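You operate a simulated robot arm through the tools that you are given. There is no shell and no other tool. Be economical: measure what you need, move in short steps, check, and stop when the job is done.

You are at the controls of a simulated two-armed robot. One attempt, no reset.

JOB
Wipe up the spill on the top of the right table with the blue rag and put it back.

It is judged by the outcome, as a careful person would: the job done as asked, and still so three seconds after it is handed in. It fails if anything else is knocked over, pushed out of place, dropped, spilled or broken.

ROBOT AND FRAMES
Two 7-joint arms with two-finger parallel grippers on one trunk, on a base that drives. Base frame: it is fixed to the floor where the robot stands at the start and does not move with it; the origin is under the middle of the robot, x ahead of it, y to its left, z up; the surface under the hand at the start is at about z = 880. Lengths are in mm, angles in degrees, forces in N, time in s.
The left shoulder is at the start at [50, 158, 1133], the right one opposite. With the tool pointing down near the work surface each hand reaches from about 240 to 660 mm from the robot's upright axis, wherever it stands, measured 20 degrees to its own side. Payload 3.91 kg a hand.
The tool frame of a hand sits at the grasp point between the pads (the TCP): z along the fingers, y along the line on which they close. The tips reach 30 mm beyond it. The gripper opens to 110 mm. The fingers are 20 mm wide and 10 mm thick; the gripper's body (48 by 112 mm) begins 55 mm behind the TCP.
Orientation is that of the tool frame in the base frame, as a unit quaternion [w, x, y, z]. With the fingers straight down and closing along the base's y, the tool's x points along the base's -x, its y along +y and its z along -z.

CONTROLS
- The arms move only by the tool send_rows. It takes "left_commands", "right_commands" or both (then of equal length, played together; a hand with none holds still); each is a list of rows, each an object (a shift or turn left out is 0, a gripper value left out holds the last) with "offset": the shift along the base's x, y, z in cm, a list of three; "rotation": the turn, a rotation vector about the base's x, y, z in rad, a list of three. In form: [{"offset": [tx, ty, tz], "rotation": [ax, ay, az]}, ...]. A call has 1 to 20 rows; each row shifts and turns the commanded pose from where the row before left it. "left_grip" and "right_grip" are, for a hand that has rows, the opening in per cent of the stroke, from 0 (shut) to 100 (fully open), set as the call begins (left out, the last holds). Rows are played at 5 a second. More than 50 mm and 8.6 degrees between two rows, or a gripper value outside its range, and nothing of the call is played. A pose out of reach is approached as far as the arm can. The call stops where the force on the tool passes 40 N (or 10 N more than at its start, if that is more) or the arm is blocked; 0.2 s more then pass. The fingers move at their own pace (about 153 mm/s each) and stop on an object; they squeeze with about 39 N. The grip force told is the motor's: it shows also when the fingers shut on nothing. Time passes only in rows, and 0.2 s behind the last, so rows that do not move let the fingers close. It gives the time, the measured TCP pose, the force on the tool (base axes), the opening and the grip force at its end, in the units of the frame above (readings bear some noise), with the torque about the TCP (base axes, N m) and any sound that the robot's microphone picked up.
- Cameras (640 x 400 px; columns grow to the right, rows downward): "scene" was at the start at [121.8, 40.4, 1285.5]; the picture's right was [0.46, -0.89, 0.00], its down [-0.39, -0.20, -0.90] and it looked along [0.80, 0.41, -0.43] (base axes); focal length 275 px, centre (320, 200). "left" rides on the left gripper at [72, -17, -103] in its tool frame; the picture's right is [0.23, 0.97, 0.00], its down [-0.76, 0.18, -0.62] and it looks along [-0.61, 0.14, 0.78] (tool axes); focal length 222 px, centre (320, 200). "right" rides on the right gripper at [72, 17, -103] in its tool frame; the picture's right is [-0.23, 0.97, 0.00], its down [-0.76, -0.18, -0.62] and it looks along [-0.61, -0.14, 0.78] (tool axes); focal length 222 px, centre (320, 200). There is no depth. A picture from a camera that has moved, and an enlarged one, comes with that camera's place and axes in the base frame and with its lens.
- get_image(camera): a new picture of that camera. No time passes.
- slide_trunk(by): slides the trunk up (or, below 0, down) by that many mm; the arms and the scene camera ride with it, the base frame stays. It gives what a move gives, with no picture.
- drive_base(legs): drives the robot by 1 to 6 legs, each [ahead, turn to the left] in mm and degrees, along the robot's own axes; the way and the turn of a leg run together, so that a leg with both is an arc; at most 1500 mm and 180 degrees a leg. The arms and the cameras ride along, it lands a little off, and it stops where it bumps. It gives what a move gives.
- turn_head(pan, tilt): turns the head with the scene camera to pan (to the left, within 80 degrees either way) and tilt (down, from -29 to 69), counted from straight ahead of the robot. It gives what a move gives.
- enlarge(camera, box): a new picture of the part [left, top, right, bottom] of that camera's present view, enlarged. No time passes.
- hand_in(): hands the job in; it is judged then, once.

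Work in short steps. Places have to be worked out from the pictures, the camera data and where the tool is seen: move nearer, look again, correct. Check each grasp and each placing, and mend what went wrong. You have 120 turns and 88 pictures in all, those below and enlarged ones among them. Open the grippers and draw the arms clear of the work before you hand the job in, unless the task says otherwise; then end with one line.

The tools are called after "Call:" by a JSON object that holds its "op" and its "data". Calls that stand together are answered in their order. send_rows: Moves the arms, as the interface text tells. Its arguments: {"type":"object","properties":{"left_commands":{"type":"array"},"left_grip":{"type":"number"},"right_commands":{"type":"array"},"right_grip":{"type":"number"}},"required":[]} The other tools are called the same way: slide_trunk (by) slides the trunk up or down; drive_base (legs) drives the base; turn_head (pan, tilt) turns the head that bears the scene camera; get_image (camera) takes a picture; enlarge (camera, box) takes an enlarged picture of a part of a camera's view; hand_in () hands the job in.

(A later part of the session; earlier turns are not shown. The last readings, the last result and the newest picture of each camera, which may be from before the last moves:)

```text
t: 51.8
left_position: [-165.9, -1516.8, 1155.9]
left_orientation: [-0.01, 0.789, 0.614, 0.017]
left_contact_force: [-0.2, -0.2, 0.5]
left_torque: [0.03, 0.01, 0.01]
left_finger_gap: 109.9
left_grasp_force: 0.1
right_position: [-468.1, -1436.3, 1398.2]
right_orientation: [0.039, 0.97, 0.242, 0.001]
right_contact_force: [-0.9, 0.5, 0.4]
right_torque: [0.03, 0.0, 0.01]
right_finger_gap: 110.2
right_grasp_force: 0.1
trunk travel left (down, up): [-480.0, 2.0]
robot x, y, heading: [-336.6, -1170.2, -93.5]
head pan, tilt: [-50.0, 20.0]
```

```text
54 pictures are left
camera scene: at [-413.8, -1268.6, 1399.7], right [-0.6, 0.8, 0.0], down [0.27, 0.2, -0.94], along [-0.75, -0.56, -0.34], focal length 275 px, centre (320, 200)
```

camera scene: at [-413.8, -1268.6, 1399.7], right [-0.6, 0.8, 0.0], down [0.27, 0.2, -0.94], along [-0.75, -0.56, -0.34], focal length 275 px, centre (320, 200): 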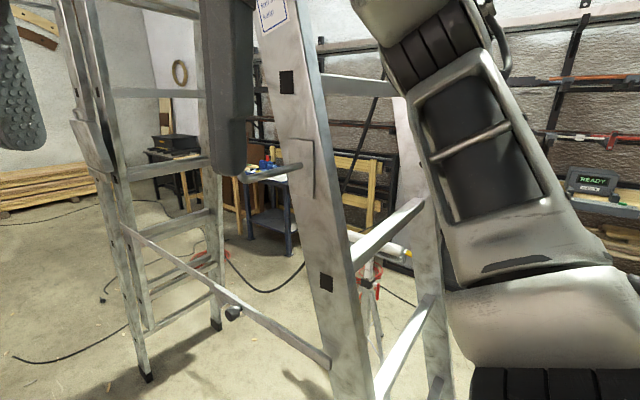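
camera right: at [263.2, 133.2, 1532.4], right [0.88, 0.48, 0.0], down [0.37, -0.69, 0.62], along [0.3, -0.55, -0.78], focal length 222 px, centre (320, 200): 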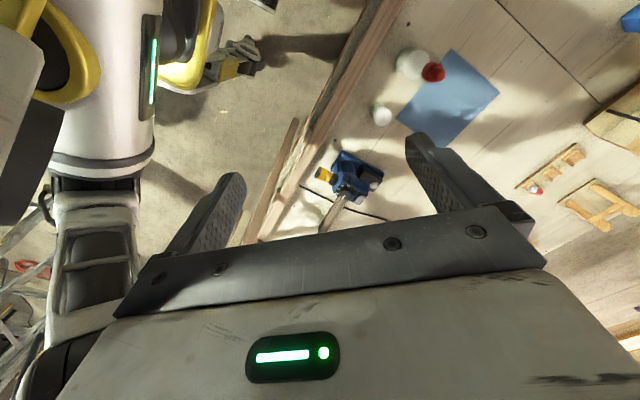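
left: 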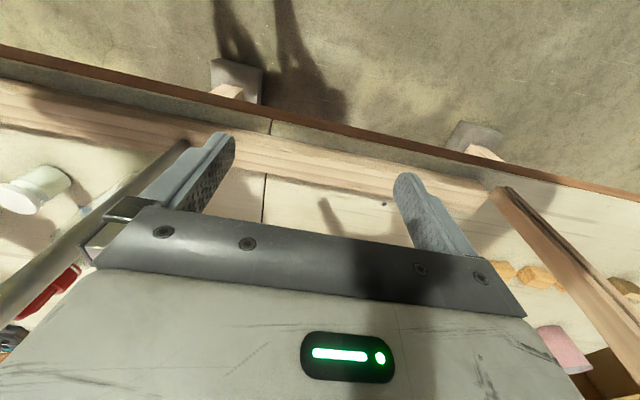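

The right arm is beside the ladder. I back away, then stretch both hands forward to bring the elbows in.

Call:
{"op": "drive_base", "data": {"legs": [[-350, 0]]}}

Call:
{"op": "send_rows", "data": {"left_commands": [{"offset": [-0.5, -4.5, 1]}, {"offset": [-0.5, -4.5, 1]}, {"offset": [-0.5, -4.5, 1]}, {"offset": [-0.5, -4.5, 1]}, {"offset": [-0.5, -4.5, 1]}, {"offset": [-0.5, -4.5, 1]}], "right_commands": [{"offset": [0.4, -4.5, -1.5]}, {"offset": [0.4, -4.5, -1.5]}, {"offset": [0.4, -4.5, -1.5]}, {"offset": [0.4, -4.5, -1.5]}, {"offset": [0.4, -4.5, -1.5]}, {"offset": [0.4, -4.5, -1.5]}]}}

Call:
{"op": "turn_head", "data": {"pan": 0, "tilt": 20}}

Call:
{"op": "get_image", "data": {"camera": "scene"}}

Call:
{"op": "turn_head", "data": {"pan": -60, "tilt": 20}}

Call:
{"op": "get_image", "data": {"camera": "scene"}}

```text
t: 54.1
left_position: [-145.2, -1162.1, 1156.1]
left_orientation: [-0.01, 0.789, 0.614, 0.016]
left_contact_force: [0.5, 0.0, -0.3]
left_torque: [-0.03, 0.0, 0.0]
left_finger_gap: 109.9
left_grasp_force: 0.1
right_position: [-448.4, -1081.7, 1396.7]
right_orientation: [0.039, 0.97, 0.242, 0.001]
right_contact_force: [0.9, 0.1, 0.4]
right_torque: [-0.01, -0.02, 0.02]
right_finger_gap: 110.2
right_grasp_force: 0.1
trunk travel left (down, up): [-480.0, 2.0]
robot x, y, heading: [-314.9, -817.0, -93.3]
head pan, tilt: [-50.0, 20.0]
```

```text
t: 55.5
left_position: [-117.3, -1358.4, 1199.0]
left_orientation: [-0.01, 0.79, 0.613, 0.016]
left_contact_force: [0.3, -0.6, 0.8]
left_torque: [-0.01, 0.01, -0.01]
left_finger_gap: 110.1
left_grasp_force: 0.1
left hand out of reach, approached as far as the arm can: row 4, 5, 6
right_position: [-422.8, -1354.8, 1305.6]
right_orientation: [0.038, 0.969, 0.242, 0.001]
right_contact_force: [0.0, 0.2, 0.2]
right_torque: [0.03, 0.02, 0.01]
right_finger_gap: 110.2
right_grasp_force: 0.0
trunk travel left (down, up): [-480.0, 2.0]
robot x, y, heading: [-319.5, -814.1, -93.3]
head pan, tilt: [-50.0, 20.0]
```

```text
t: 56.7
left_position: [-119.3, -1357.1, 1201.4]
left_orientation: [-0.01, 0.789, 0.614, 0.016]
left_contact_force: [0.5, -0.1, -0.3]
left_torque: [0.01, 0.04, -0.01]
left_finger_gap: 110.3
left_grasp_force: 0.1
right_position: [-423.9, -1352.7, 1307.9]
right_orientation: [0.039, 0.969, 0.242, 0.002]
right_contact_force: [0.5, 0.3, 0.4]
right_torque: [0.03, -0.05, -0.04]
right_finger_gap: 110.0
right_grasp_force: 0.0
trunk travel left (down, up): [-480.0, 2.0]
robot x, y, heading: [-317.7, -811.7, -93.3]
head pan, tilt: [0.0, 20.0]
```

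```text
53 pictures are left
camera scene: at [-324.2, -951.9, 1399.7], right [-1.0, 0.06, 0.0], down [0.02, 0.34, -0.94], along [-0.05, -0.94, -0.34], focal length 275 px, centre (320, 200)
```

scene: 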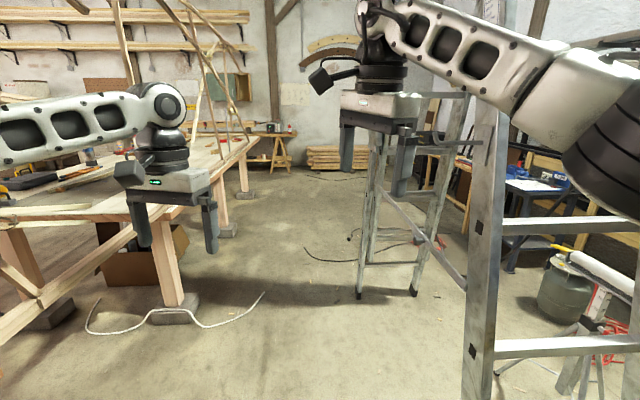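

```text
t: 58.0
left_position: [-118.8, -1358.3, 1199.4]
left_orientation: [-0.009, 0.79, 0.613, 0.016]
left_contact_force: [0.1, -0.5, -0.3]
left_torque: [0.02, 0.01, 0.02]
left_finger_gap: 109.8
left_grasp_force: 0.1
right_position: [-424.5, -1353.4, 1308.8]
right_orientation: [0.039, 0.969, 0.242, 0.002]
right_contact_force: [0.0, -0.1, 0.4]
right_torque: [-0.02, -0.01, 0.0]
right_finger_gap: 109.9
right_grasp_force: 0.1
trunk travel left (down, up): [-480.0, 2.0]
robot x, y, heading: [-317.9, -816.5, -93.3]
head pan, tilt: [-60.0, 20.0]
```

```text
52 pictures are left
camera scene: at [-401.9, -900.9, 1399.7], right [-0.45, 0.89, 0.0], down [0.31, 0.15, -0.94], along [-0.84, -0.42, -0.34], focal length 275 px, centre (320, 200)
```

scene: 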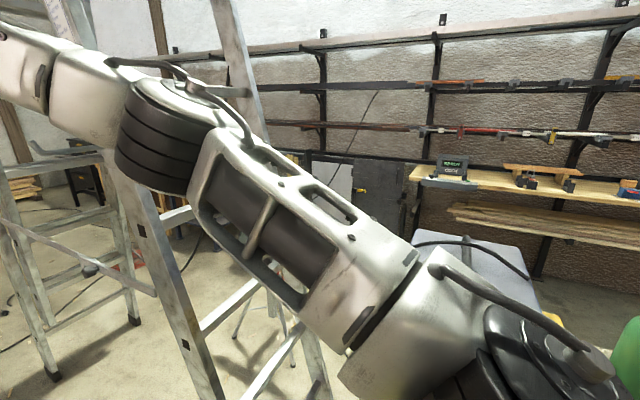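

Ladder rail works out at x≈−717, arches at x≳376. I thread the corridor with the robot's centre at x≈−225.

Call:
{"op": "drive_base", "data": {"legs": [[0, 15], [450, 0], [0, -11], [700, 0]]}}

Call:
{"op": "turn_head", "data": {"pan": 40, "tilt": 25}}

Call:
{"op": "get_image", "data": {"camera": "scene"}}

```text
t: 65.8
left_position: [13.0, -2493.9, 1200.2]
left_orientation: [-0.01, 0.771, 0.636, 0.015]
left_contact_force: [-1.0, -1.0, 0.0]
left_torque: [0.02, 0.0, 0.0]
left_finger_gap: 110.0
left_grasp_force: 0.1
right_position: [-293.4, -2508.3, 1307.5]
right_orientation: [0.04, 0.962, 0.272, 0.003]
right_contact_force: [0.5, -0.3, 0.3]
right_torque: [0.01, -0.01, -0.01]
right_finger_gap: 110.0
right_grasp_force: 0.0
trunk travel left (down, up): [-480.0, 2.0]
robot x, y, heading: [-215.8, -1965.5, -89.7]
head pan, tilt: [-60.0, 20.0]
```

```text
t: 67.5
left_position: [11.4, -2494.3, 1201.4]
left_orientation: [-0.01, 0.771, 0.636, 0.015]
left_contact_force: [0.4, -0.2, -0.2]
left_torque: [0.01, 0.0, 0.01]
left_finger_gap: 110.0
left_grasp_force: 0.1
right_position: [-293.7, -2507.3, 1308.1]
right_orientation: [0.039, 0.962, 0.271, 0.003]
right_contact_force: [0.8, -0.1, 0.4]
right_torque: [-0.02, 0.01, 0.03]
right_finger_gap: 110.0
right_grasp_force: 0.0
trunk travel left (down, up): [-480.0, 2.0]
robot x, y, heading: [-217.0, -1963.9, -90.0]
head pan, tilt: [40.0, 25.0]
```

```text
51 pictures are left
camera scene: at [-158.9, -2078.5, 1391.6], right [-0.76, -0.64, 0.0], down [-0.27, 0.32, -0.91], along [0.58, -0.69, -0.42], focal length 275 px, centre (320, 200)
```

scene: 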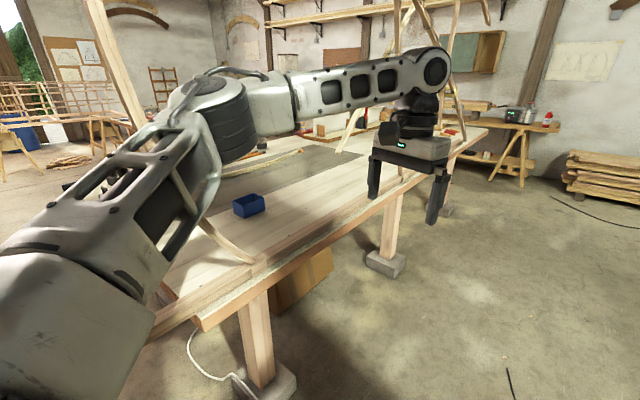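

Through. I continue alongside the right table and look at its top.

Call:
{"op": "drive_base", "data": {"legs": [[700, 0]]}}

Call:
{"op": "turn_head", "data": {"pan": 80, "tilt": 30}}

Call:
{"op": "get_image", "data": {"camera": "scene"}}

Call:
{"op": "turn_head", "data": {"pan": 35, "tilt": 25}}

Call:
{"op": "get_image", "data": {"camera": "scene"}}

```text
t: 71.3
left_position: [3.4, -3188.3, 1200.5]
left_orientation: [-0.011, 0.774, 0.632, 0.015]
left_contact_force: [0.3, -0.3, -0.1]
left_torque: [0.02, 0.0, -0.03]
left_finger_gap: 109.7
left_grasp_force: 0.0
right_position: [-301.4, -3198.7, 1307.4]
right_orientation: [0.039, 0.963, 0.266, 0.003]
right_contact_force: [-0.3, -0.1, -0.2]
right_torque: [-0.01, 0.05, 0.0]
right_finger_gap: 110.2
right_grasp_force: 0.1
trunk travel left (down, up): [-480.0, 2.0]
robot x, y, heading: [-221.5, -2654.2, -90.3]
head pan, tilt: [40.0, 25.0]
```

```text
t: 72.4
left_position: [5.7, -3186.7, 1199.8]
left_orientation: [-0.01, 0.774, 0.633, 0.015]
left_contact_force: [0.1, -1.0, 0.4]
left_torque: [-0.01, -0.03, 0.03]
left_finger_gap: 110.1
left_grasp_force: 0.0
right_position: [-300.9, -3198.3, 1306.8]
right_orientation: [0.039, 0.963, 0.266, 0.003]
right_contact_force: [0.2, -0.2, 0.3]
right_torque: [0.02, 0.0, -0.02]
right_finger_gap: 110.4
right_grasp_force: 0.1
trunk travel left (down, up): [-480.0, 2.0]
robot x, y, heading: [-220.7, -2659.9, -90.4]
head pan, tilt: [80.0, 30.0]
```

```text
50 pictures are left
camera scene: at [-131.6, -2716.1, 1383.7], right [-0.18, -0.98, 0.0], down [-0.49, 0.09, -0.87], along [0.85, -0.16, -0.5], focal length 275 px, centre (320, 200)
```

scene: 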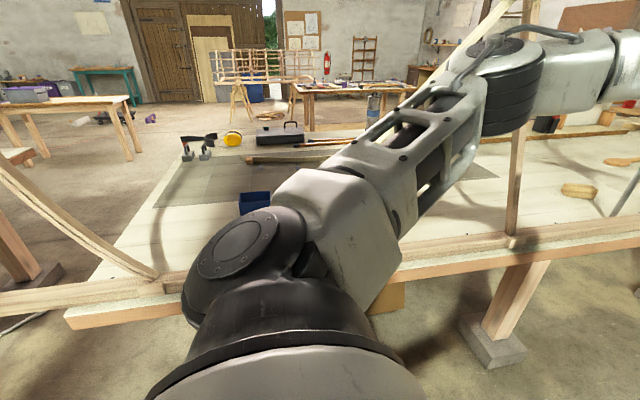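

```text
t: 73.5
left_position: [4.3, -3187.6, 1199.5]
left_orientation: [-0.01, 0.774, 0.633, 0.015]
left_contact_force: [0.5, 0.2, 0.2]
left_torque: [0.01, -0.05, -0.01]
left_finger_gap: 110.1
left_grasp_force: 0.0
right_position: [-300.9, -3198.4, 1308.6]
right_orientation: [0.039, 0.963, 0.266, 0.002]
right_contact_force: [-0.4, 0.1, 0.5]
right_torque: [0.02, 0.0, -0.02]
right_finger_gap: 110.2
right_grasp_force: 0.0
trunk travel left (down, up): [-480.0, 2.0]
robot x, y, heading: [-221.5, -2659.3, -90.7]
head pan, tilt: [35.0, 25.0]
```

```text
49 pictures are left
camera scene: at [-168.2, -2775.5, 1391.6], right [-0.82, -0.57, 0.0], down [-0.24, 0.35, -0.91], along [0.51, -0.75, -0.42], focal length 275 px, centre (320, 200)
```

scene: 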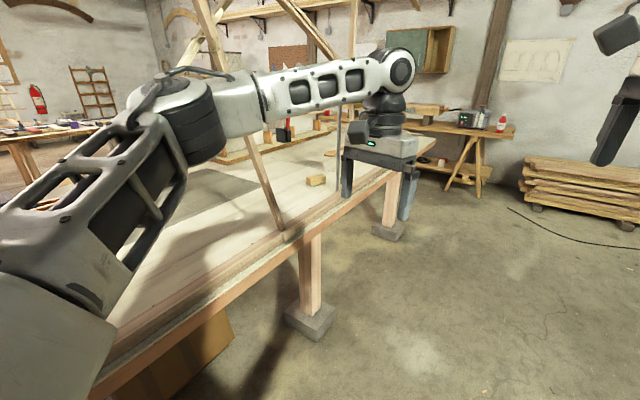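

The left arm blocks the view of the table. I swing round to face it from farther back.

Call:
{"op": "drive_base", "data": {"legs": [[500, 0], [-300, 45], [-250, 45]]}}

Call:
{"op": "turn_head", "data": {"pan": 0, "tilt": 25}}

Call:
{"op": "get_image", "data": {"camera": "scene"}}

```text
t: 80.0
left_position: [138.7, -2665.7, 1200.8]
left_orientation: [-0.014, 0.191, 0.981, 0.003]
left_contact_force: [0.6, 1.1, 0.1]
left_torque: [0.01, -0.01, 0.02]
left_finger_gap: 110.2
left_grasp_force: 0.1
right_position: [95.7, -2971.7, 1307.3]
right_orientation: [0.028, 0.57, 0.82, 0.027]
right_contact_force: [-0.4, 0.7, 0.4]
right_torque: [0.01, 0.02, 0.0]
right_finger_gap: 110.0
right_grasp_force: 0.0
trunk travel left (down, up): [-480.0, 2.0]
robot x, y, heading: [-416.2, -2779.4, -11.5]
head pan, tilt: [35.0, 25.0]
stopped in leg 3: the robot was blocked; the commanded pose is now the measured one
```

```text
t: 81.0
left_position: [138.0, -2665.3, 1199.7]
left_orientation: [-0.014, 0.192, 0.981, 0.003]
left_contact_force: [-0.6, -0.1, -1.1]
left_torque: [0.02, -0.01, -0.02]
left_finger_gap: 109.9
left_grasp_force: 0.0
right_position: [95.9, -2970.8, 1307.6]
right_orientation: [0.029, 0.571, 0.82, 0.027]
right_contact_force: [0.0, -0.5, -0.8]
right_torque: [0.0, 0.0, 0.01]
right_finger_gap: 110.0
right_grasp_force: 0.2
trunk travel left (down, up): [-480.0, 2.0]
robot x, y, heading: [-420.8, -2774.7, -11.3]
head pan, tilt: [0.0, 25.0]
```

```text
48 pictures are left
camera scene: at [-286.1, -2803.7, 1391.6], right [-0.2, -0.98, 0.0], down [-0.41, 0.08, -0.91], along [0.89, -0.18, -0.42], focal length 275 px, centre (320, 200)
```

scene: 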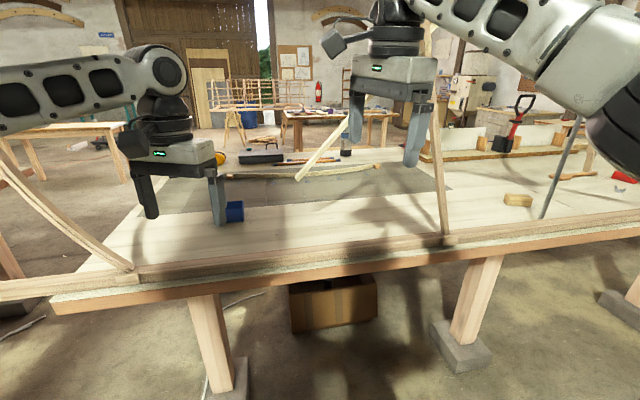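

Something behind stopped the base (the second ladder, likely); I ease forward a little and scan this table's top.

Call:
{"op": "drive_base", "data": {"legs": [[60, 0]]}}

Call:
{"op": "enlarge", "data": {"camera": "scene", "box": [90, 130, 450, 300]}}

Call:
{"op": "turn_head", "data": {"pan": -35, "tilt": 25}}

Call:
{"op": "get_image", "data": {"camera": "scene"}}

```text
t: 82.0
left_position: [199.1, -2678.1, 1199.4]
left_orientation: [-0.016, 0.191, 0.981, 0.003]
left_contact_force: [0.5, 0.6, 0.0]
left_torque: [0.0, 0.03, 0.0]
left_finger_gap: 109.9
left_grasp_force: 0.0
right_position: [157.7, -2983.6, 1308.2]
right_orientation: [0.028, 0.571, 0.82, 0.027]
right_contact_force: [-0.3, 0.1, 0.0]
right_torque: [0.01, 0.03, 0.0]
right_finger_gap: 110.2
right_grasp_force: 0.1
trunk travel left (down, up): [-480.0, 2.0]
robot x, y, heading: [-356.9, -2788.8, -11.4]
head pan, tilt: [0.0, 25.0]
```

```text
1.78 times, centred on (270, 215) of scene
camera zoom: at [-226.1, -2815.8, 1391.5], right [-0.2, -0.98, 0.0], down [-0.42, 0.08, -0.91], along [0.89, -0.18, -0.42], focal length 489 px, centre (409, 173)
```

zoom: 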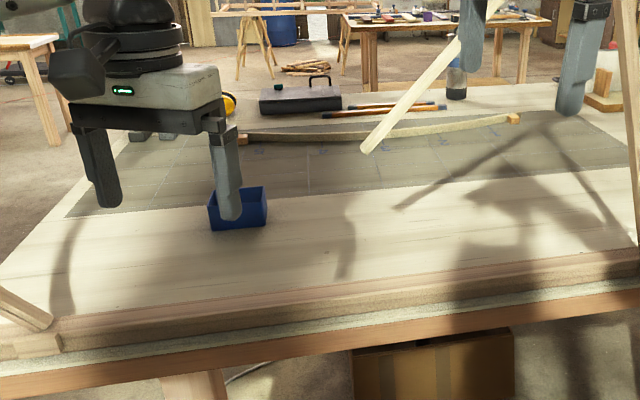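

```text
t: 83.0
left_position: [198.2, -2677.6, 1199.7]
left_orientation: [-0.015, 0.191, 0.982, 0.004]
left_contact_force: [-0.7, 0.2, 0.3]
left_torque: [0.0, -0.01, -0.03]
left_finger_gap: 109.8
left_grasp_force: 0.1
right_position: [155.2, -2983.0, 1308.5]
right_orientation: [0.029, 0.571, 0.82, 0.027]
right_contact_force: [0.2, 0.7, 0.5]
right_torque: [0.01, 0.0, 0.01]
right_finger_gap: 110.3
right_grasp_force: 0.1
trunk travel left (down, up): [-480.0, 2.0]
robot x, y, heading: [-356.9, -2788.4, -11.5]
head pan, tilt: [-35.0, 25.0]
```

```text
46 pictures are left
camera scene: at [-253.9, -2864.0, 1391.6], right [-0.72, -0.69, 0.0], down [-0.29, 0.31, -0.91], along [0.63, -0.66, -0.42], focal length 275 px, centre (320, 200)
```

scene: 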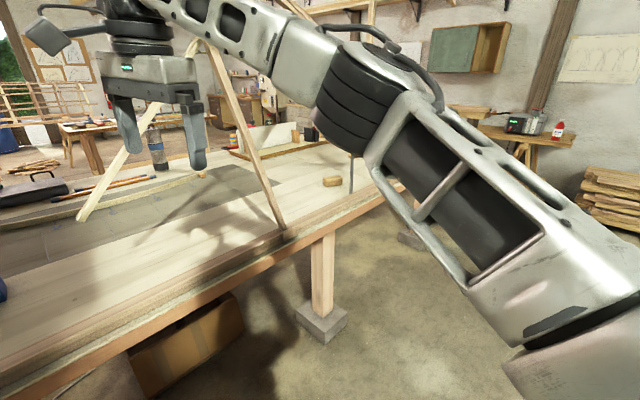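

Nothing on this stretch. I move on along the right table to its farther half, and look again.

Call:
{"op": "drive_base", "data": {"legs": [[0, -78], [1000, 0], [0, 75]]}}

Call:
{"op": "turn_head", "data": {"pan": 0, "tilt": 25}}

Call:
{"op": "get_image", "data": {"camera": "scene"}}

```text
t: 94.7
left_position: [221.3, -3689.5, 1200.4]
left_orientation: [-0.015, 0.21, 0.978, 0.004]
left_contact_force: [-0.1, 0.3, -0.6]
left_torque: [0.0, 0.03, -0.01]
left_finger_gap: 110.2
left_grasp_force: 0.0
right_position: [167.7, -3990.8, 1306.8]
right_orientation: [0.029, 0.587, 0.809, 0.026]
right_contact_force: [0.5, -0.5, -0.3]
right_torque: [0.0, 0.0, 0.02]
right_finger_gap: 109.9
right_grasp_force: 0.0
trunk travel left (down, up): [-480.0, 2.0]
robot x, y, heading: [-338.8, -3777.6, -13.5]
head pan, tilt: [-35.0, 25.0]
```

```text
t: 95.8
left_position: [221.2, -3688.9, 1199.3]
left_orientation: [-0.014, 0.209, 0.978, 0.004]
left_contact_force: [-0.7, -0.5, 0.0]
left_torque: [0.02, 0.05, -0.01]
left_finger_gap: 110.2
left_grasp_force: 0.1
right_position: [166.5, -3992.4, 1307.3]
right_orientation: [0.03, 0.586, 0.809, 0.026]
right_contact_force: [-0.9, -0.3, 0.5]
right_torque: [-0.01, 0.0, -0.03]
right_finger_gap: 110.2
right_grasp_force: 0.1
trunk travel left (down, up): [-480.0, 2.0]
robot x, y, heading: [-338.1, -3774.4, -13.4]
head pan, tilt: [0.0, 25.0]
```

```text
45 pictures are left
camera scene: at [-208.9, -3810.2, 1391.6], right [-0.24, -0.97, 0.0], down [-0.41, 0.1, -0.91], along [0.88, -0.21, -0.42], focal length 275 px, centre (320, 200)
```

scene: 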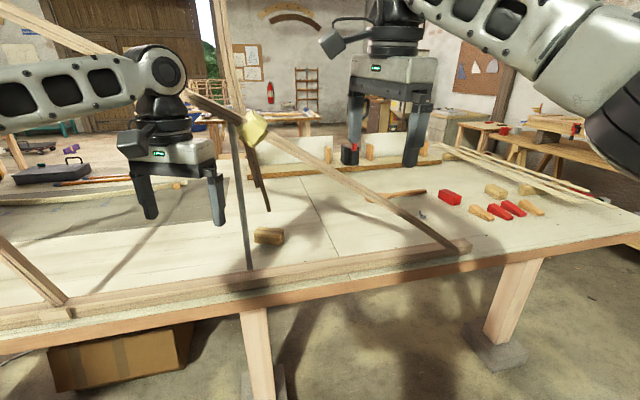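

I enlarge this part of the table.

Call:
{"op": "enlarge", "data": {"camera": "scene", "box": [200, 130, 640, 310]}}

Call:
{"op": "turn_head", "data": {"pan": -30, "tilt": 10}}

Call:
{"op": "get_image", "data": {"camera": "scene"}}

```text
1.45 times, centred on (420, 220) of scene
camera zoom: at [-208.9, -3810.2, 1391.6], right [-0.24, -0.97, 0.0], down [-0.41, 0.1, -0.91], along [0.88, -0.21, -0.42], focal length 400 px, centre (174, 171)
```

zoom: 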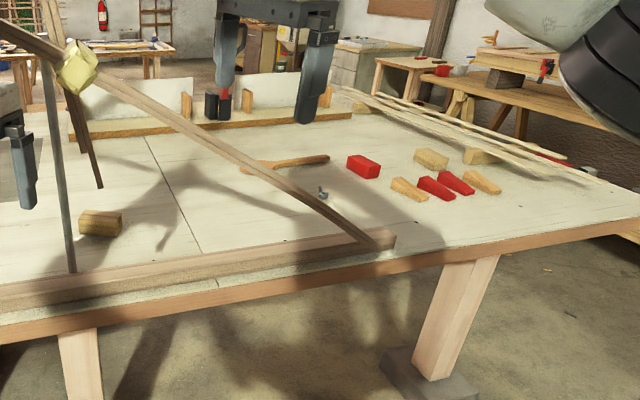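

```text
t: 96.7
left_position: [221.4, -3689.5, 1200.4]
left_orientation: [-0.014, 0.209, 0.978, 0.004]
left_contact_force: [-1.0, 0.0, 0.0]
left_torque: [0.04, -0.03, 0.0]
left_finger_gap: 110.1
left_grasp_force: 0.0
right_position: [166.5, -3992.6, 1307.6]
right_orientation: [0.03, 0.586, 0.809, 0.026]
right_contact_force: [0.4, -0.9, 0.3]
right_torque: [0.0, -0.04, -0.01]
right_finger_gap: 109.6
right_grasp_force: 0.0
trunk travel left (down, up): [-480.0, 2.0]
robot x, y, heading: [-342.7, -3774.2, -14.0]
head pan, tilt: [-30.0, 10.0]
```

```text
43 pictures are left
camera scene: at [-231.0, -3852.5, 1416.0], right [-0.69, -0.72, 0.0], down [-0.13, 0.12, -0.98], along [0.71, -0.68, -0.17], focal length 275 px, centre (320, 200)
```

scene: 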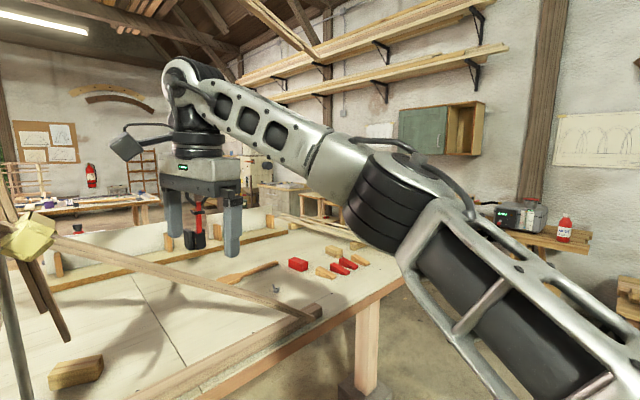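

This table is clean too. I look across the room at the other tables (one shows a purple patch).

Call:
{"op": "turn_head", "data": {"pan": 50, "tilt": 8}}

Call:
{"op": "get_image", "data": {"camera": "scene"}}

Call:
{"op": "enlarge", "data": {"camera": "scene", "box": [200, 120, 480, 280]}}

```text
t: 98.2
left_position: [220.6, -3689.4, 1200.8]
left_orientation: [-0.015, 0.21, 0.978, 0.005]
left_contact_force: [1.0, -0.1, -0.6]
left_torque: [-0.02, 0.0, -0.01]
left_finger_gap: 110.0
left_grasp_force: 0.1
right_position: [167.4, -3991.4, 1308.3]
right_orientation: [0.029, 0.586, 0.809, 0.026]
right_contact_force: [0.3, -0.4, 0.1]
right_torque: [-0.01, -0.02, -0.04]
right_finger_gap: 109.9
right_grasp_force: 0.2
trunk travel left (down, up): [-480.0, 2.0]
robot x, y, heading: [-338.7, -3777.5, -13.7]
head pan, tilt: [50.0, 8.0]
```

```text
42 pictures are left
camera scene: at [-223.9, -3733.6, 1419.2], right [0.59, -0.81, 0.0], down [-0.11, -0.08, -0.99], along [0.8, 0.59, -0.14], focal length 275 px, centre (320, 200)
```

scene: 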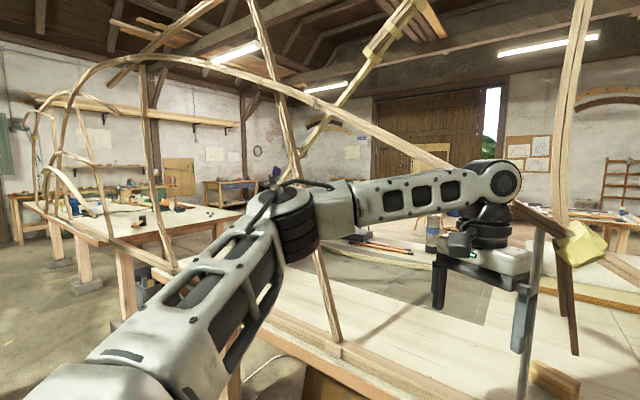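

```text
2.29 times, centred on (340, 200) of scene
camera zoom: at [-223.9, -3733.6, 1419.2], right [0.59, -0.81, 0.0], down [-0.11, -0.08, -0.99], along [0.8, 0.59, -0.14], focal length 629 px, centre (274, 200)
```

zoom: 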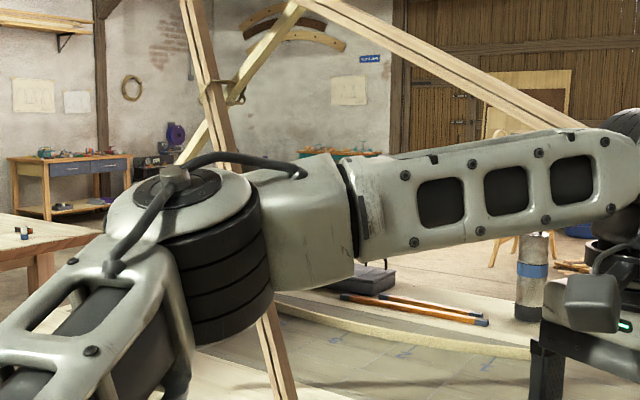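

No spill on the right-hand bench. I return along the corridor with the arms clear, to re-inspect the main table's right part without the robot's own shadow.

Call:
{"op": "drive_base", "data": {"legs": [[0, 94], [1100, 0], [0, 10], [1000, 0]]}}

Call:
{"op": "turn_head", "data": {"pan": -40, "tilt": 20}}

Call:
{"op": "get_image", "data": {"camera": "scene"}}

```text
t: 112.4
left_position: [-426.7, -1322.9, 1193.4]
left_orientation: [-0.018, -0.653, 0.757, -0.015]
left_contact_force: [-0.4, -0.3, 0.2]
left_torque: [-0.01, -0.01, -0.02]
left_finger_gap: 110.0
left_grasp_force: 0.0
right_position: [-114.6, -1295.7, 1313.2]
right_orientation: [-0.004, -0.285, 0.957, 0.046]
right_contact_force: [-0.2, 0.2, 0.5]
right_torque: [0.01, -0.01, 0.01]
right_finger_gap: 110.2
right_grasp_force: 0.1
trunk travel left (down, up): [-480.0, 2.0]
robot x, y, heading: [-198.7, -1825.4, 92.2]
head pan, tilt: [50.0, 8.0]
stopped in leg 4: the robot was blocked; the commanded pose is now the measured one
```

```text
t: 114.1
left_position: [-427.7, -1323.5, 1198.1]
left_orientation: [-0.016, -0.653, 0.757, -0.011]
left_contact_force: [-0.7, -0.1, 0.3]
left_torque: [-0.03, 0.02, -0.02]
left_finger_gap: 110.0
left_grasp_force: 0.1
right_position: [-115.5, -1296.2, 1315.4]
right_orientation: [-0.004, -0.285, 0.957, 0.048]
right_contact_force: [0.4, -0.8, 0.2]
right_torque: [0.02, 0.0, 0.01]
right_finger_gap: 109.8
right_grasp_force: 0.1
trunk travel left (down, up): [-480.0, 2.0]
robot x, y, heading: [-199.2, -1824.9, 92.2]
head pan, tilt: [-40.0, 20.0]
```

```text
40 pictures are left
camera scene: at [-132.5, -1730.3, 1400.9], right [0.79, -0.62, -0.02], down [-0.22, -0.25, -0.94], along [0.58, 0.74, -0.33], focal length 275 px, centre (320, 200)
```

scene: 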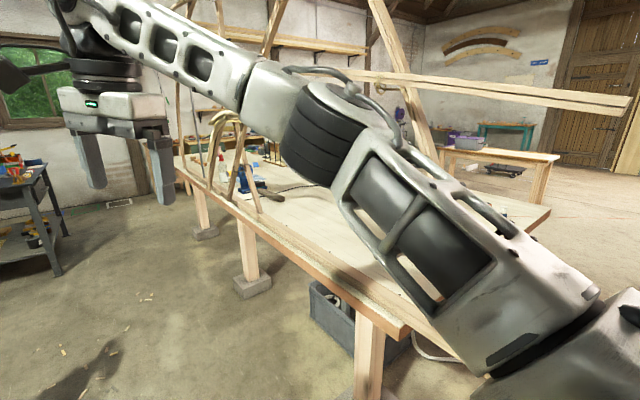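

The left elbow met the ladder; I back off and shift nearer the table by about 110 mm.

Call:
{"op": "drive_base", "data": {"legs": [[-250, 0], [0, -22], [330, 0], [0, 22], [1000, 0]]}}

Call:
{"op": "turn_head", "data": {"pan": -60, "tilt": 25}}

Call:
{"op": "get_image", "data": {"camera": "scene"}}

```text
t: 124.8
left_position: [-322.1, -245.1, 1190.1]
left_orientation: [-0.018, -0.646, 0.763, -0.018]
left_contact_force: [-0.2, -0.3, 0.3]
left_torque: [-0.04, -0.02, 0.0]
left_finger_gap: 110.2
left_grasp_force: 0.0
right_position: [-9.5, -221.8, 1307.6]
right_orientation: [-0.003, -0.277, 0.96, 0.038]
right_contact_force: [-0.7, 0.2, -0.4]
right_torque: [0.01, 0.03, 0.02]
right_finger_gap: 110.0
right_grasp_force: 0.1
trunk travel left (down, up): [-480.0, 2.0]
robot x, y, heading: [-90.1, -766.8, 91.1]
head pan, tilt: [-40.0, 20.0]
```

```text
t: 125.7
left_position: [-320.9, -244.6, 1190.3]
left_orientation: [-0.019, -0.646, 0.763, -0.018]
left_contact_force: [-0.3, 0.5, 0.1]
left_torque: [-0.03, 0.03, -0.02]
left_finger_gap: 110.1
left_grasp_force: 0.1
right_position: [-9.1, -223.3, 1307.2]
right_orientation: [-0.004, -0.277, 0.96, 0.038]
right_contact_force: [-0.3, 0.3, -0.3]
right_torque: [-0.04, 0.01, -0.01]
right_finger_gap: 110.2
right_grasp_force: 0.0
trunk travel left (down, up): [-480.0, 2.0]
robot x, y, heading: [-96.0, -766.0, 91.0]
head pan, tilt: [-60.0, 25.0]
```

```text
39 pictures are left
camera scene: at [-15.1, -679.1, 1391.6], right [0.51, -0.86, 0.0], down [-0.36, -0.22, -0.91], along [0.78, 0.46, -0.42], focal length 275 px, centre (320, 200)
```

scene: 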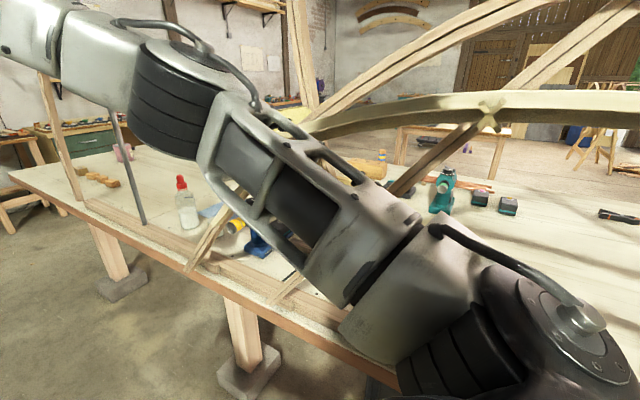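

Clear of the ladder. I go back in front of the rag and face the main table from a distance.

Call:
{"op": "drive_base", "data": {"legs": [[550, 30], [200, 0], [0, -121]]}}

Call:
{"op": "turn_head", "data": {"pan": -10, "tilt": 20}}

Call:
{"op": "get_image", "data": {"camera": "scene"}}

```text
t: 135.0
left_position: [176.5, 157.1, 1190.4]
left_orientation: [-0.026, 0.085, 0.996, 0.0]
left_contact_force: [0.6, -0.2, 0.4]
left_torque: [-0.03, -0.03, 0.0]
left_finger_gap: 110.0
left_grasp_force: 0.0
right_position: [199.3, -156.6, 1307.3]
right_orientation: [0.026, 0.484, 0.874, 0.029]
right_contact_force: [-0.3, -0.2, 0.0]
right_torque: [-0.02, 0.0, 0.0]
right_finger_gap: 109.8
right_grasp_force: 0.0
trunk travel left (down, up): [-480.0, 2.0]
robot x, y, heading: [-339.7, -69.5, 0.5]
head pan, tilt: [-60.0, 25.0]
```

```text
t: 136.2
left_position: [177.1, 157.9, 1190.0]
left_orientation: [-0.026, 0.085, 0.996, 0.0]
left_contact_force: [0.5, 0.3, 0.5]
left_torque: [0.01, 0.0, -0.04]
left_finger_gap: 109.9
left_grasp_force: 0.1
right_position: [197.9, -155.6, 1307.1]
right_orientation: [0.024, 0.484, 0.874, 0.029]
right_contact_force: [-0.1, 0.1, -1.2]
right_torque: [-0.01, -0.03, -0.04]
right_finger_gap: 110.2
right_grasp_force: 0.2
trunk travel left (down, up): [-480.0, 2.0]
robot x, y, heading: [-342.4, -70.0, 0.4]
head pan, tilt: [-10.0, 20.0]
```

```text
38 pictures are left
camera scene: at [-211.0, -86.4, 1399.7], right [-0.16, -0.99, 0.0], down [-0.34, 0.06, -0.94], along [0.93, -0.15, -0.34], focal length 275 px, centre (320, 200)
```

scene: 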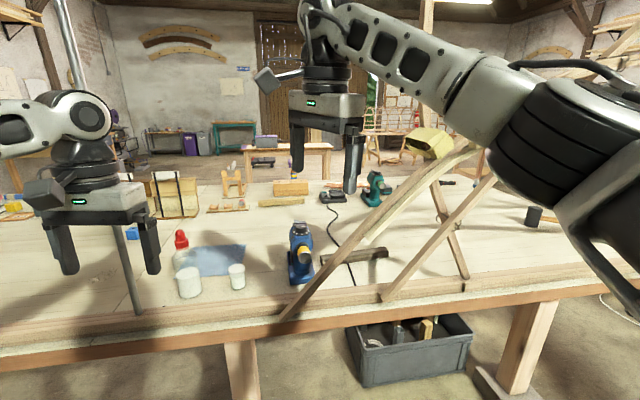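

I zoom on the far tables from here.

Call:
{"op": "enlarge", "data": {"camera": "scene", "box": [225, 120, 345, 195]}}

Call:
{"op": "enlarge", "data": {"camera": "scene", "box": [130, 200, 330, 325]}}

```text
5.33 times, centred on (285, 158) of scene
camera zoom: at [-211.0, -86.4, 1399.7], right [-0.16, -0.99, 0.0], down [-0.34, 0.06, -0.94], along [0.93, -0.15, -0.34], focal length 1468 px, centre (507, 427)
```

zoom: 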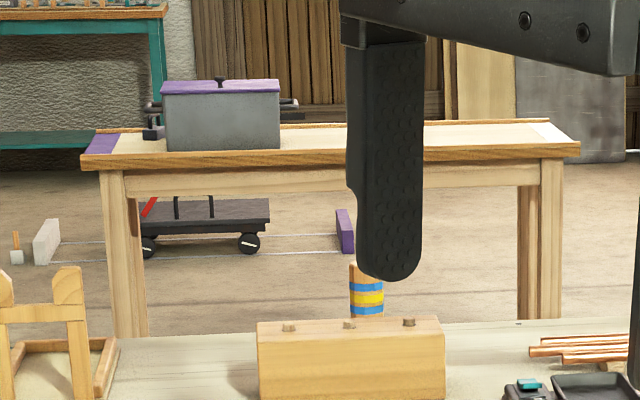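

```text
3.20 times, centred on (230, 262) of scene
camera zoom: at [-211.0, -86.4, 1399.7], right [-0.16, -0.99, 0.0], down [-0.34, 0.06, -0.94], along [0.93, -0.15, -0.34], focal length 881 px, centre (608, 0)
```

zoom: 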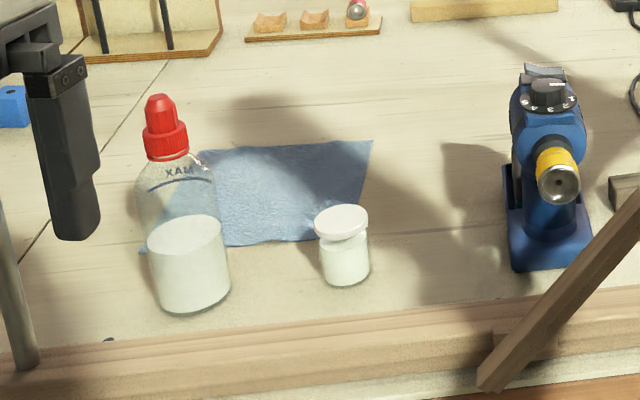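

Nothing stands out from here. I restore the arms to their starting shapes (safe around the pole and beams) before going back in to inspect close up with the wrist camera.

Call:
{"op": "send_rows", "data": {"right_commands": [{"offset": [-3, 1.95, 1.5], "rotation": [-0.0075, 0.006, 0.1275]}, {"offset": [-3, 1.95, 1.5], "rotation": [-0.0075, 0.006, 0.1275]}, {"offset": [-3, 1.95, 1.5], "rotation": [-0.0075, 0.006, 0.1275]}, {"offset": [-3, 1.95, 1.5], "rotation": [-0.0075, 0.006, 0.1275]}, {"offset": [-3, 1.95, 1.5], "rotation": [-0.0075, 0.006, 0.1275]}, {"offset": [-3, 1.95, 1.5], "rotation": [-0.0075, 0.006, 0.1275]}, {"offset": [-3, 1.95, 1.5], "rotation": [-0.0075, 0.006, 0.1275]}, {"offset": [-3, 1.95, 1.5], "rotation": [-0.0075, 0.006, 0.1275]}], "left_commands": [{"offset": [-2.7, 2.25, -0.2], "rotation": [0, -0.0065, 0.021]}, {"offset": [-2.7, 2.25, -0.2], "rotation": [0, -0.0065, 0.021]}, {"offset": [-2.7, 2.25, -0.2], "rotation": [0, -0.0065, 0.021]}, {"offset": [-2.7, 2.25, -0.2], "rotation": [0, -0.0065, 0.021]}, {"offset": [-2.7, 2.25, -0.2], "rotation": [0, -0.0065, 0.021]}, {"offset": [-2.7, 2.25, -0.2], "rotation": [0, -0.0065, 0.021]}, {"offset": [-2.7, 2.25, -0.2], "rotation": [0, -0.0065, 0.021]}, {"offset": [-2.7, 2.25, -0.2], "rotation": [0, -0.0065, 0.021]}]}}

Call:
{"op": "turn_head", "data": {"pan": -15, "tilt": 20}}

Call:
{"op": "get_image", "data": {"camera": "scene"}}

```text
t: 138.0
left_position: [-40.1, 337.2, 1172.0]
left_orientation: [0.0, 0.0, 1.0, 0.0]
left_contact_force: [0.6, 0.9, -0.6]
left_torque: [0.0, -0.02, -0.02]
left_finger_gap: 110.2
left_grasp_force: 0.0
right_position: [-42.0, 2.1, 1426.0]
right_orientation: [0.003, -0.006, 1.0, 0.001]
right_contact_force: [-0.2, 0.4, -0.3]
right_torque: [0.0, -0.01, 0.01]
right_finger_gap: 110.0
right_grasp_force: 0.1
trunk travel left (down, up): [-480.0, 2.0]
robot x, y, heading: [-342.4, -70.3, 0.5]
head pan, tilt: [-10.0, 20.0]
```

```text
t: 138.7
left_position: [-39.5, 336.9, 1171.9]
left_orientation: [0.001, 0.001, 1.0, 0.0]
left_contact_force: [0.2, 0.6, -0.1]
left_torque: [0.0, 0.0, 0.0]
left_finger_gap: 109.9
left_grasp_force: 0.0
right_position: [-39.5, 0.7, 1425.8]
right_orientation: [0.002, -0.005, 1.0, 0.002]
right_contact_force: [0.1, -0.4, 0.0]
right_torque: [0.01, 0.0, -0.01]
right_finger_gap: 109.6
right_grasp_force: 0.0
trunk travel left (down, up): [-480.0, 2.0]
robot x, y, heading: [-346.3, -69.8, 0.4]
head pan, tilt: [-15.0, 20.0]
```

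```text
35 pictures are left
camera scene: at [-212.5, -94.4, 1399.7], right [-0.25, -0.97, 0.0], down [-0.33, 0.09, -0.94], along [0.91, -0.23, -0.34], focal length 275 px, centre (320, 200)
```

scene: 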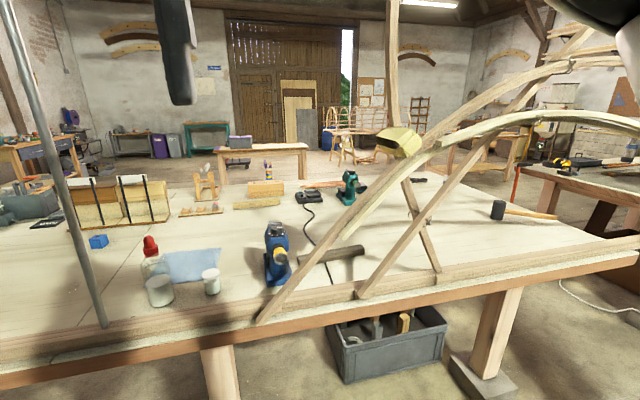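

With the robot's shadow gone the main table is evidently clean. I zoom on the freestanding table farther right and on the right bench.

Call:
{"op": "enlarge", "data": {"camera": "scene", "box": [420, 100, 560, 190]}}

Call:
{"op": "turn_head", "data": {"pan": -45, "tilt": 15}}

Call:
{"op": "get_image", "data": {"camera": "scene"}}

```text
4.44 times, centred on (490, 145) of scene
camera zoom: at [-212.5, -94.4, 1399.7], right [-0.25, -0.97, 0.0], down [-0.33, 0.09, -0.94], along [0.91, -0.23, -0.34], focal length 1224 px, centre (-436, 444)
```

zoom: 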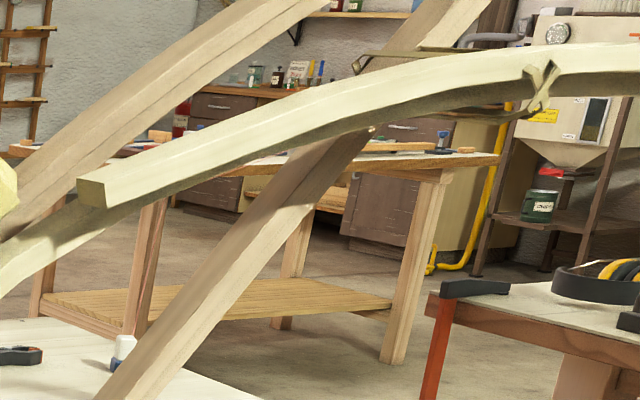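

```text
t: 139.6
left_position: [-39.6, 336.5, 1172.1]
left_orientation: [0.0, 0.001, 1.0, 0.001]
left_contact_force: [-1.2, 0.2, -0.8]
left_torque: [-0.03, 0.02, -0.02]
left_finger_gap: 110.2
left_grasp_force: 0.1
right_position: [-40.2, 0.9, 1426.2]
right_orientation: [0.002, -0.005, 1.0, 0.002]
right_contact_force: [0.2, 0.6, 0.2]
right_torque: [-0.03, -0.01, -0.01]
right_finger_gap: 110.1
right_grasp_force: 0.1
trunk travel left (down, up): [-480.0, 2.0]
robot x, y, heading: [-342.3, -69.7, 0.5]
head pan, tilt: [-45.0, 15.0]
```

```text
33 pictures are left
camera scene: at [-236.0, -136.4, 1407.8], right [-0.7, -0.72, 0.0], down [-0.19, 0.18, -0.97], along [0.69, -0.67, -0.26], focal length 275 px, centre (320, 200)
```

scene: 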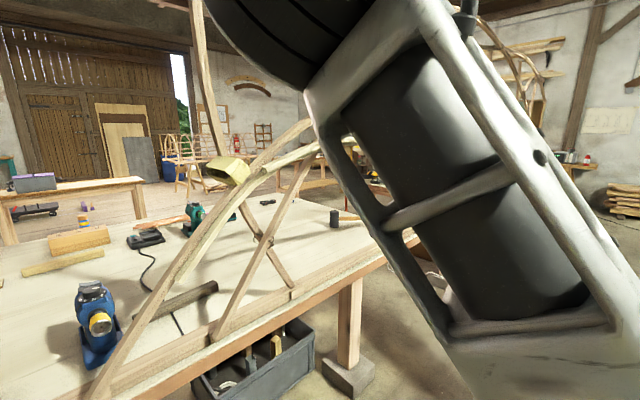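

I zoom again at the shadow-free main table, left part and around the rag.

Call:
{"op": "turn_head", "data": {"pan": 10, "tilt": 25}}

Call:
{"op": "get_image", "data": {"camera": "scene"}}

Call:
{"op": "enlarge", "data": {"camera": "scene", "box": [200, 170, 470, 330]}}

```text
t: 140.8
left_position: [-39.4, 337.8, 1172.9]
left_orientation: [0.0, 0.001, 1.0, -0.001]
left_contact_force: [0.2, 0.3, 0.2]
left_torque: [0.0, 0.02, 0.0]
left_finger_gap: 109.9
left_grasp_force: 0.1
right_position: [-39.4, -0.4, 1426.0]
right_orientation: [0.002, -0.005, 1.0, 0.002]
right_contact_force: [-0.1, 0.8, -0.8]
right_torque: [-0.02, 0.01, 0.04]
right_finger_gap: 110.0
right_grasp_force: 0.1
trunk travel left (down, up): [-480.0, 2.0]
robot x, y, heading: [-342.1, -69.0, 0.6]
head pan, tilt: [10.0, 25.0]
```

```text
32 pictures are left
camera scene: at [-212.3, -54.2, 1391.6], right [0.18, -0.98, 0.0], down [-0.42, -0.08, -0.91], along [0.89, 0.17, -0.42], focal length 275 px, centre (320, 200)
```

scene: 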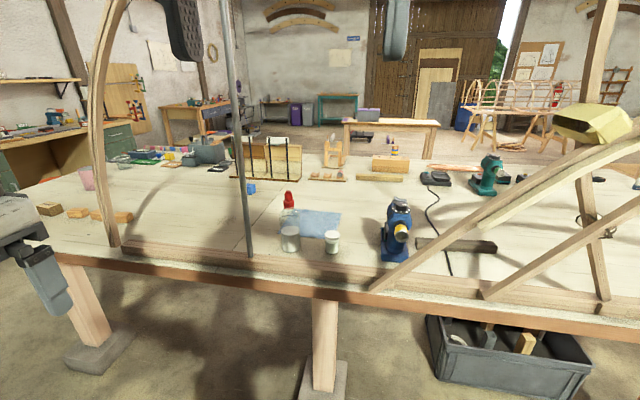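

```text
2.37 times, centred on (335, 250) of scene
camera zoom: at [-212.3, -54.2, 1391.6], right [0.18, -0.98, 0.0], down [-0.42, -0.08, -0.91], along [0.89, 0.17, -0.42], focal length 652 px, centre (284, 82)
```

zoom: 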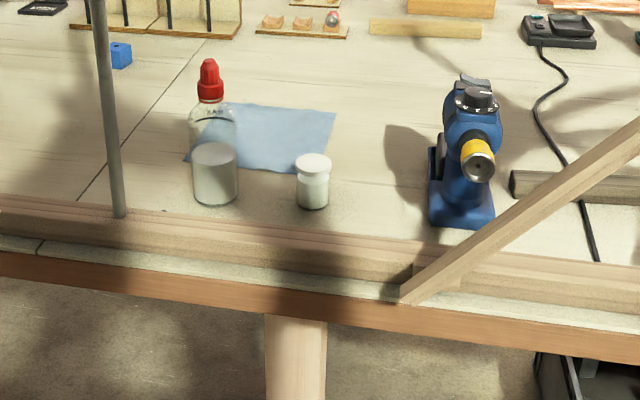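

Main table near area is surely clean. I turn toward the corridor again to zoom on the trestle tables at the right wall.

Call:
{"op": "drive_base", "data": {"legs": [[-60, 0], [0, -90]]}}

Call:
{"op": "turn_head", "data": {"pan": 0, "tilt": 12}}

Call:
{"op": "enlarge", "data": {"camera": "scene", "box": [200, 130, 360, 230]}}

Call:
{"op": "enlarge", "data": {"camera": "scene", "box": [360, 130, 560, 255]}}

```text
t: 145.6
left_position: [9.4, -368.2, 1173.4]
left_orientation: [0.0, 0.702, 0.712, -0.001]
left_contact_force: [-0.7, 0.7, -0.5]
left_torque: [0.01, 0.02, 0.01]
left_finger_gap: 109.8
left_grasp_force: 0.1
right_position: [-326.1, -371.7, 1427.5]
right_orientation: [0.003, 0.698, 0.716, 0.0]
right_contact_force: [-0.6, 0.0, -1.2]
right_torque: [0.02, 0.0, -0.01]
right_finger_gap: 110.1
right_grasp_force: 0.0
trunk travel left (down, up): [-480.0, 2.0]
robot x, y, heading: [-401.4, -69.4, -88.5]
head pan, tilt: [10.0, 25.0]
```

```text
t: 146.3
left_position: [10.3, -367.7, 1172.6]
left_orientation: [0.0, 0.702, 0.712, -0.001]
left_contact_force: [0.0, 0.2, -0.2]
left_torque: [0.0, 0.02, -0.02]
left_finger_gap: 109.9
left_grasp_force: 0.1
right_position: [-326.7, -372.8, 1425.6]
right_orientation: [0.002, 0.699, 0.715, 0.0]
right_contact_force: [0.1, -1.1, 0.0]
right_torque: [0.0, 0.01, -0.02]
right_finger_gap: 110.2
right_grasp_force: 0.1
trunk travel left (down, up): [-480.0, 2.0]
robot x, y, heading: [-403.5, -70.6, -88.4]
head pan, tilt: [0.0, 12.0]
```

```text
4.00 times, centred on (280, 180) of scene
camera zoom: at [-398.1, -205.4, 1412.7], right [-1.0, -0.03, 0.0], down [-0.01, 0.21, -0.98], along [0.03, -0.98, -0.21], focal length 1101 px, centre (480, 280)
```

zoom: 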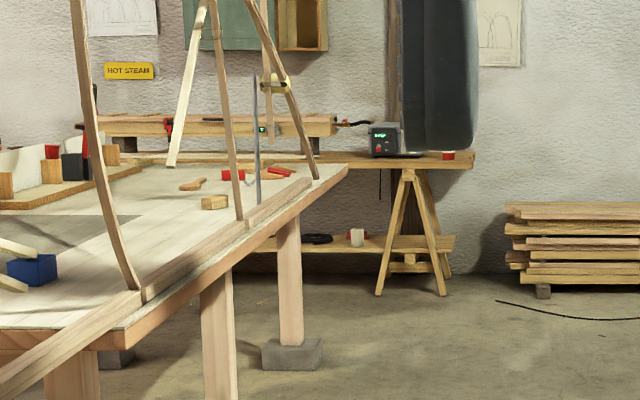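

```text
3.20 times, centred on (460, 192) of scene
camera zoom: at [-398.1, -205.4, 1412.7], right [-1.0, -0.03, 0.0], down [-0.01, 0.21, -0.98], along [0.03, -0.98, -0.21], focal length 881 px, centre (-128, 224)
```

zoom: 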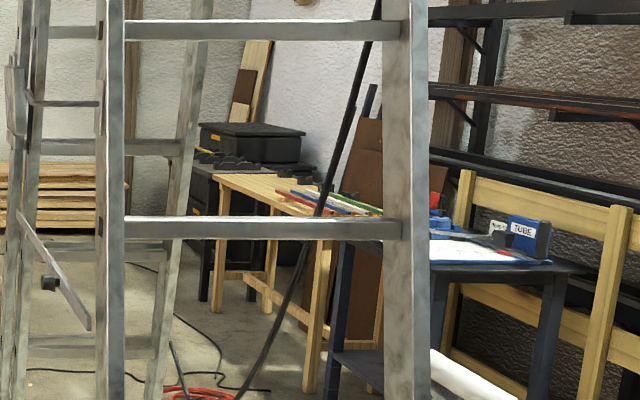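

The right bench looks clean even shadow-free. The area behind the robot's start hasn't been seen; I turn to look there.

Call:
{"op": "drive_base", "data": {"legs": [[0, -80]]}}

Call:
{"op": "turn_head", "data": {"pan": 15, "tilt": 18}}

Call:
{"op": "get_image", "data": {"camera": "scene"}}

Call:
{"op": "turn_head", "data": {"pan": -45, "tilt": 18}}

Call:
{"op": "get_image", "data": {"camera": "scene"}}

```text
t: 150.1
left_position: [-616.7, -530.4, 1173.9]
left_orientation: [0.0, 0.995, 0.1, 0.0]
left_contact_force: [1.5, 0.1, 0.0]
left_torque: [0.01, -0.03, 0.03]
left_finger_gap: 110.0
left_grasp_force: 0.0
right_position: [-685.1, -199.9, 1426.2]
right_orientation: [0.002, 0.994, 0.105, -0.002]
right_contact_force: [0.4, 0.5, -0.5]
right_torque: [0.02, -0.01, 0.0]
right_finger_gap: 109.9
right_grasp_force: 0.0
trunk travel left (down, up): [-480.0, 2.0]
robot x, y, heading: [-400.9, -69.0, -167.8]
head pan, tilt: [0.0, 12.0]
```

```text
t: 150.9
left_position: [-616.9, -530.5, 1173.3]
left_orientation: [0.001, 0.995, 0.1, -0.001]
left_contact_force: [-0.1, 1.0, 0.2]
left_torque: [-0.02, 0.0, 0.01]
left_finger_gap: 110.1
left_grasp_force: 0.1
right_position: [-684.1, -200.1, 1426.3]
right_orientation: [0.002, 0.994, 0.106, -0.001]
right_contact_force: [-0.2, 0.5, -0.4]
right_torque: [-0.03, 0.01, -0.01]
right_finger_gap: 110.3
right_grasp_force: 0.1
trunk travel left (down, up): [-480.0, 2.0]
robot x, y, heading: [-405.7, -70.1, -167.9]
head pan, tilt: [15.0, 18.0]
```

```text
28 pictures are left
camera scene: at [-523.7, -123.2, 1403.0], right [-0.46, 0.89, 0.0], down [0.27, 0.14, -0.95], along [-0.85, -0.43, -0.31], focal length 275 px, centre (320, 200)
```

scene: 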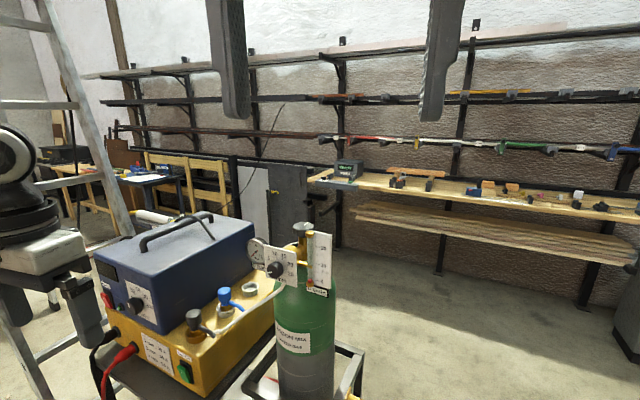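

```text
t: 152.2
left_position: [-616.7, -530.8, 1173.1]
left_orientation: [0.0, 0.995, 0.1, 0.0]
left_contact_force: [0.2, 0.6, 0.1]
left_torque: [-0.01, -0.02, -0.04]
left_finger_gap: 109.8
left_grasp_force: 0.1
right_position: [-684.6, -200.9, 1427.1]
right_orientation: [0.002, 0.995, 0.105, -0.002]
right_contact_force: [0.0, 0.2, -0.1]
right_torque: [0.03, -0.02, 0.02]
right_finger_gap: 109.9
right_grasp_force: 0.0
trunk travel left (down, up): [-480.0, 2.0]
robot x, y, heading: [-405.5, -69.9, -168.0]
head pan, tilt: [-45.0, 18.0]
```

```text
27 pictures are left
camera scene: at [-519.2, -30.2, 1403.0], right [0.54, 0.84, 0.0], down [0.26, -0.17, -0.95], along [-0.8, 0.51, -0.31], focal length 275 px, centre (320, 200)
```

scene: 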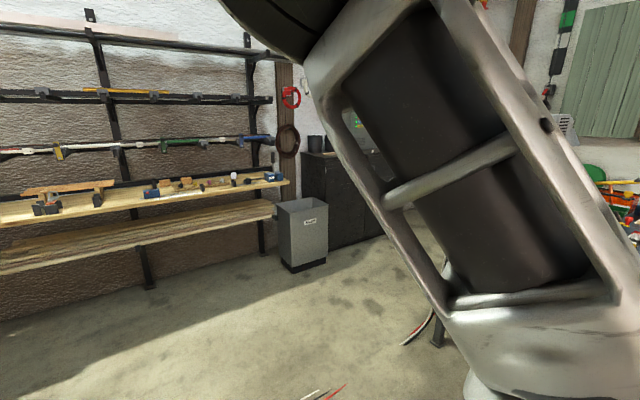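

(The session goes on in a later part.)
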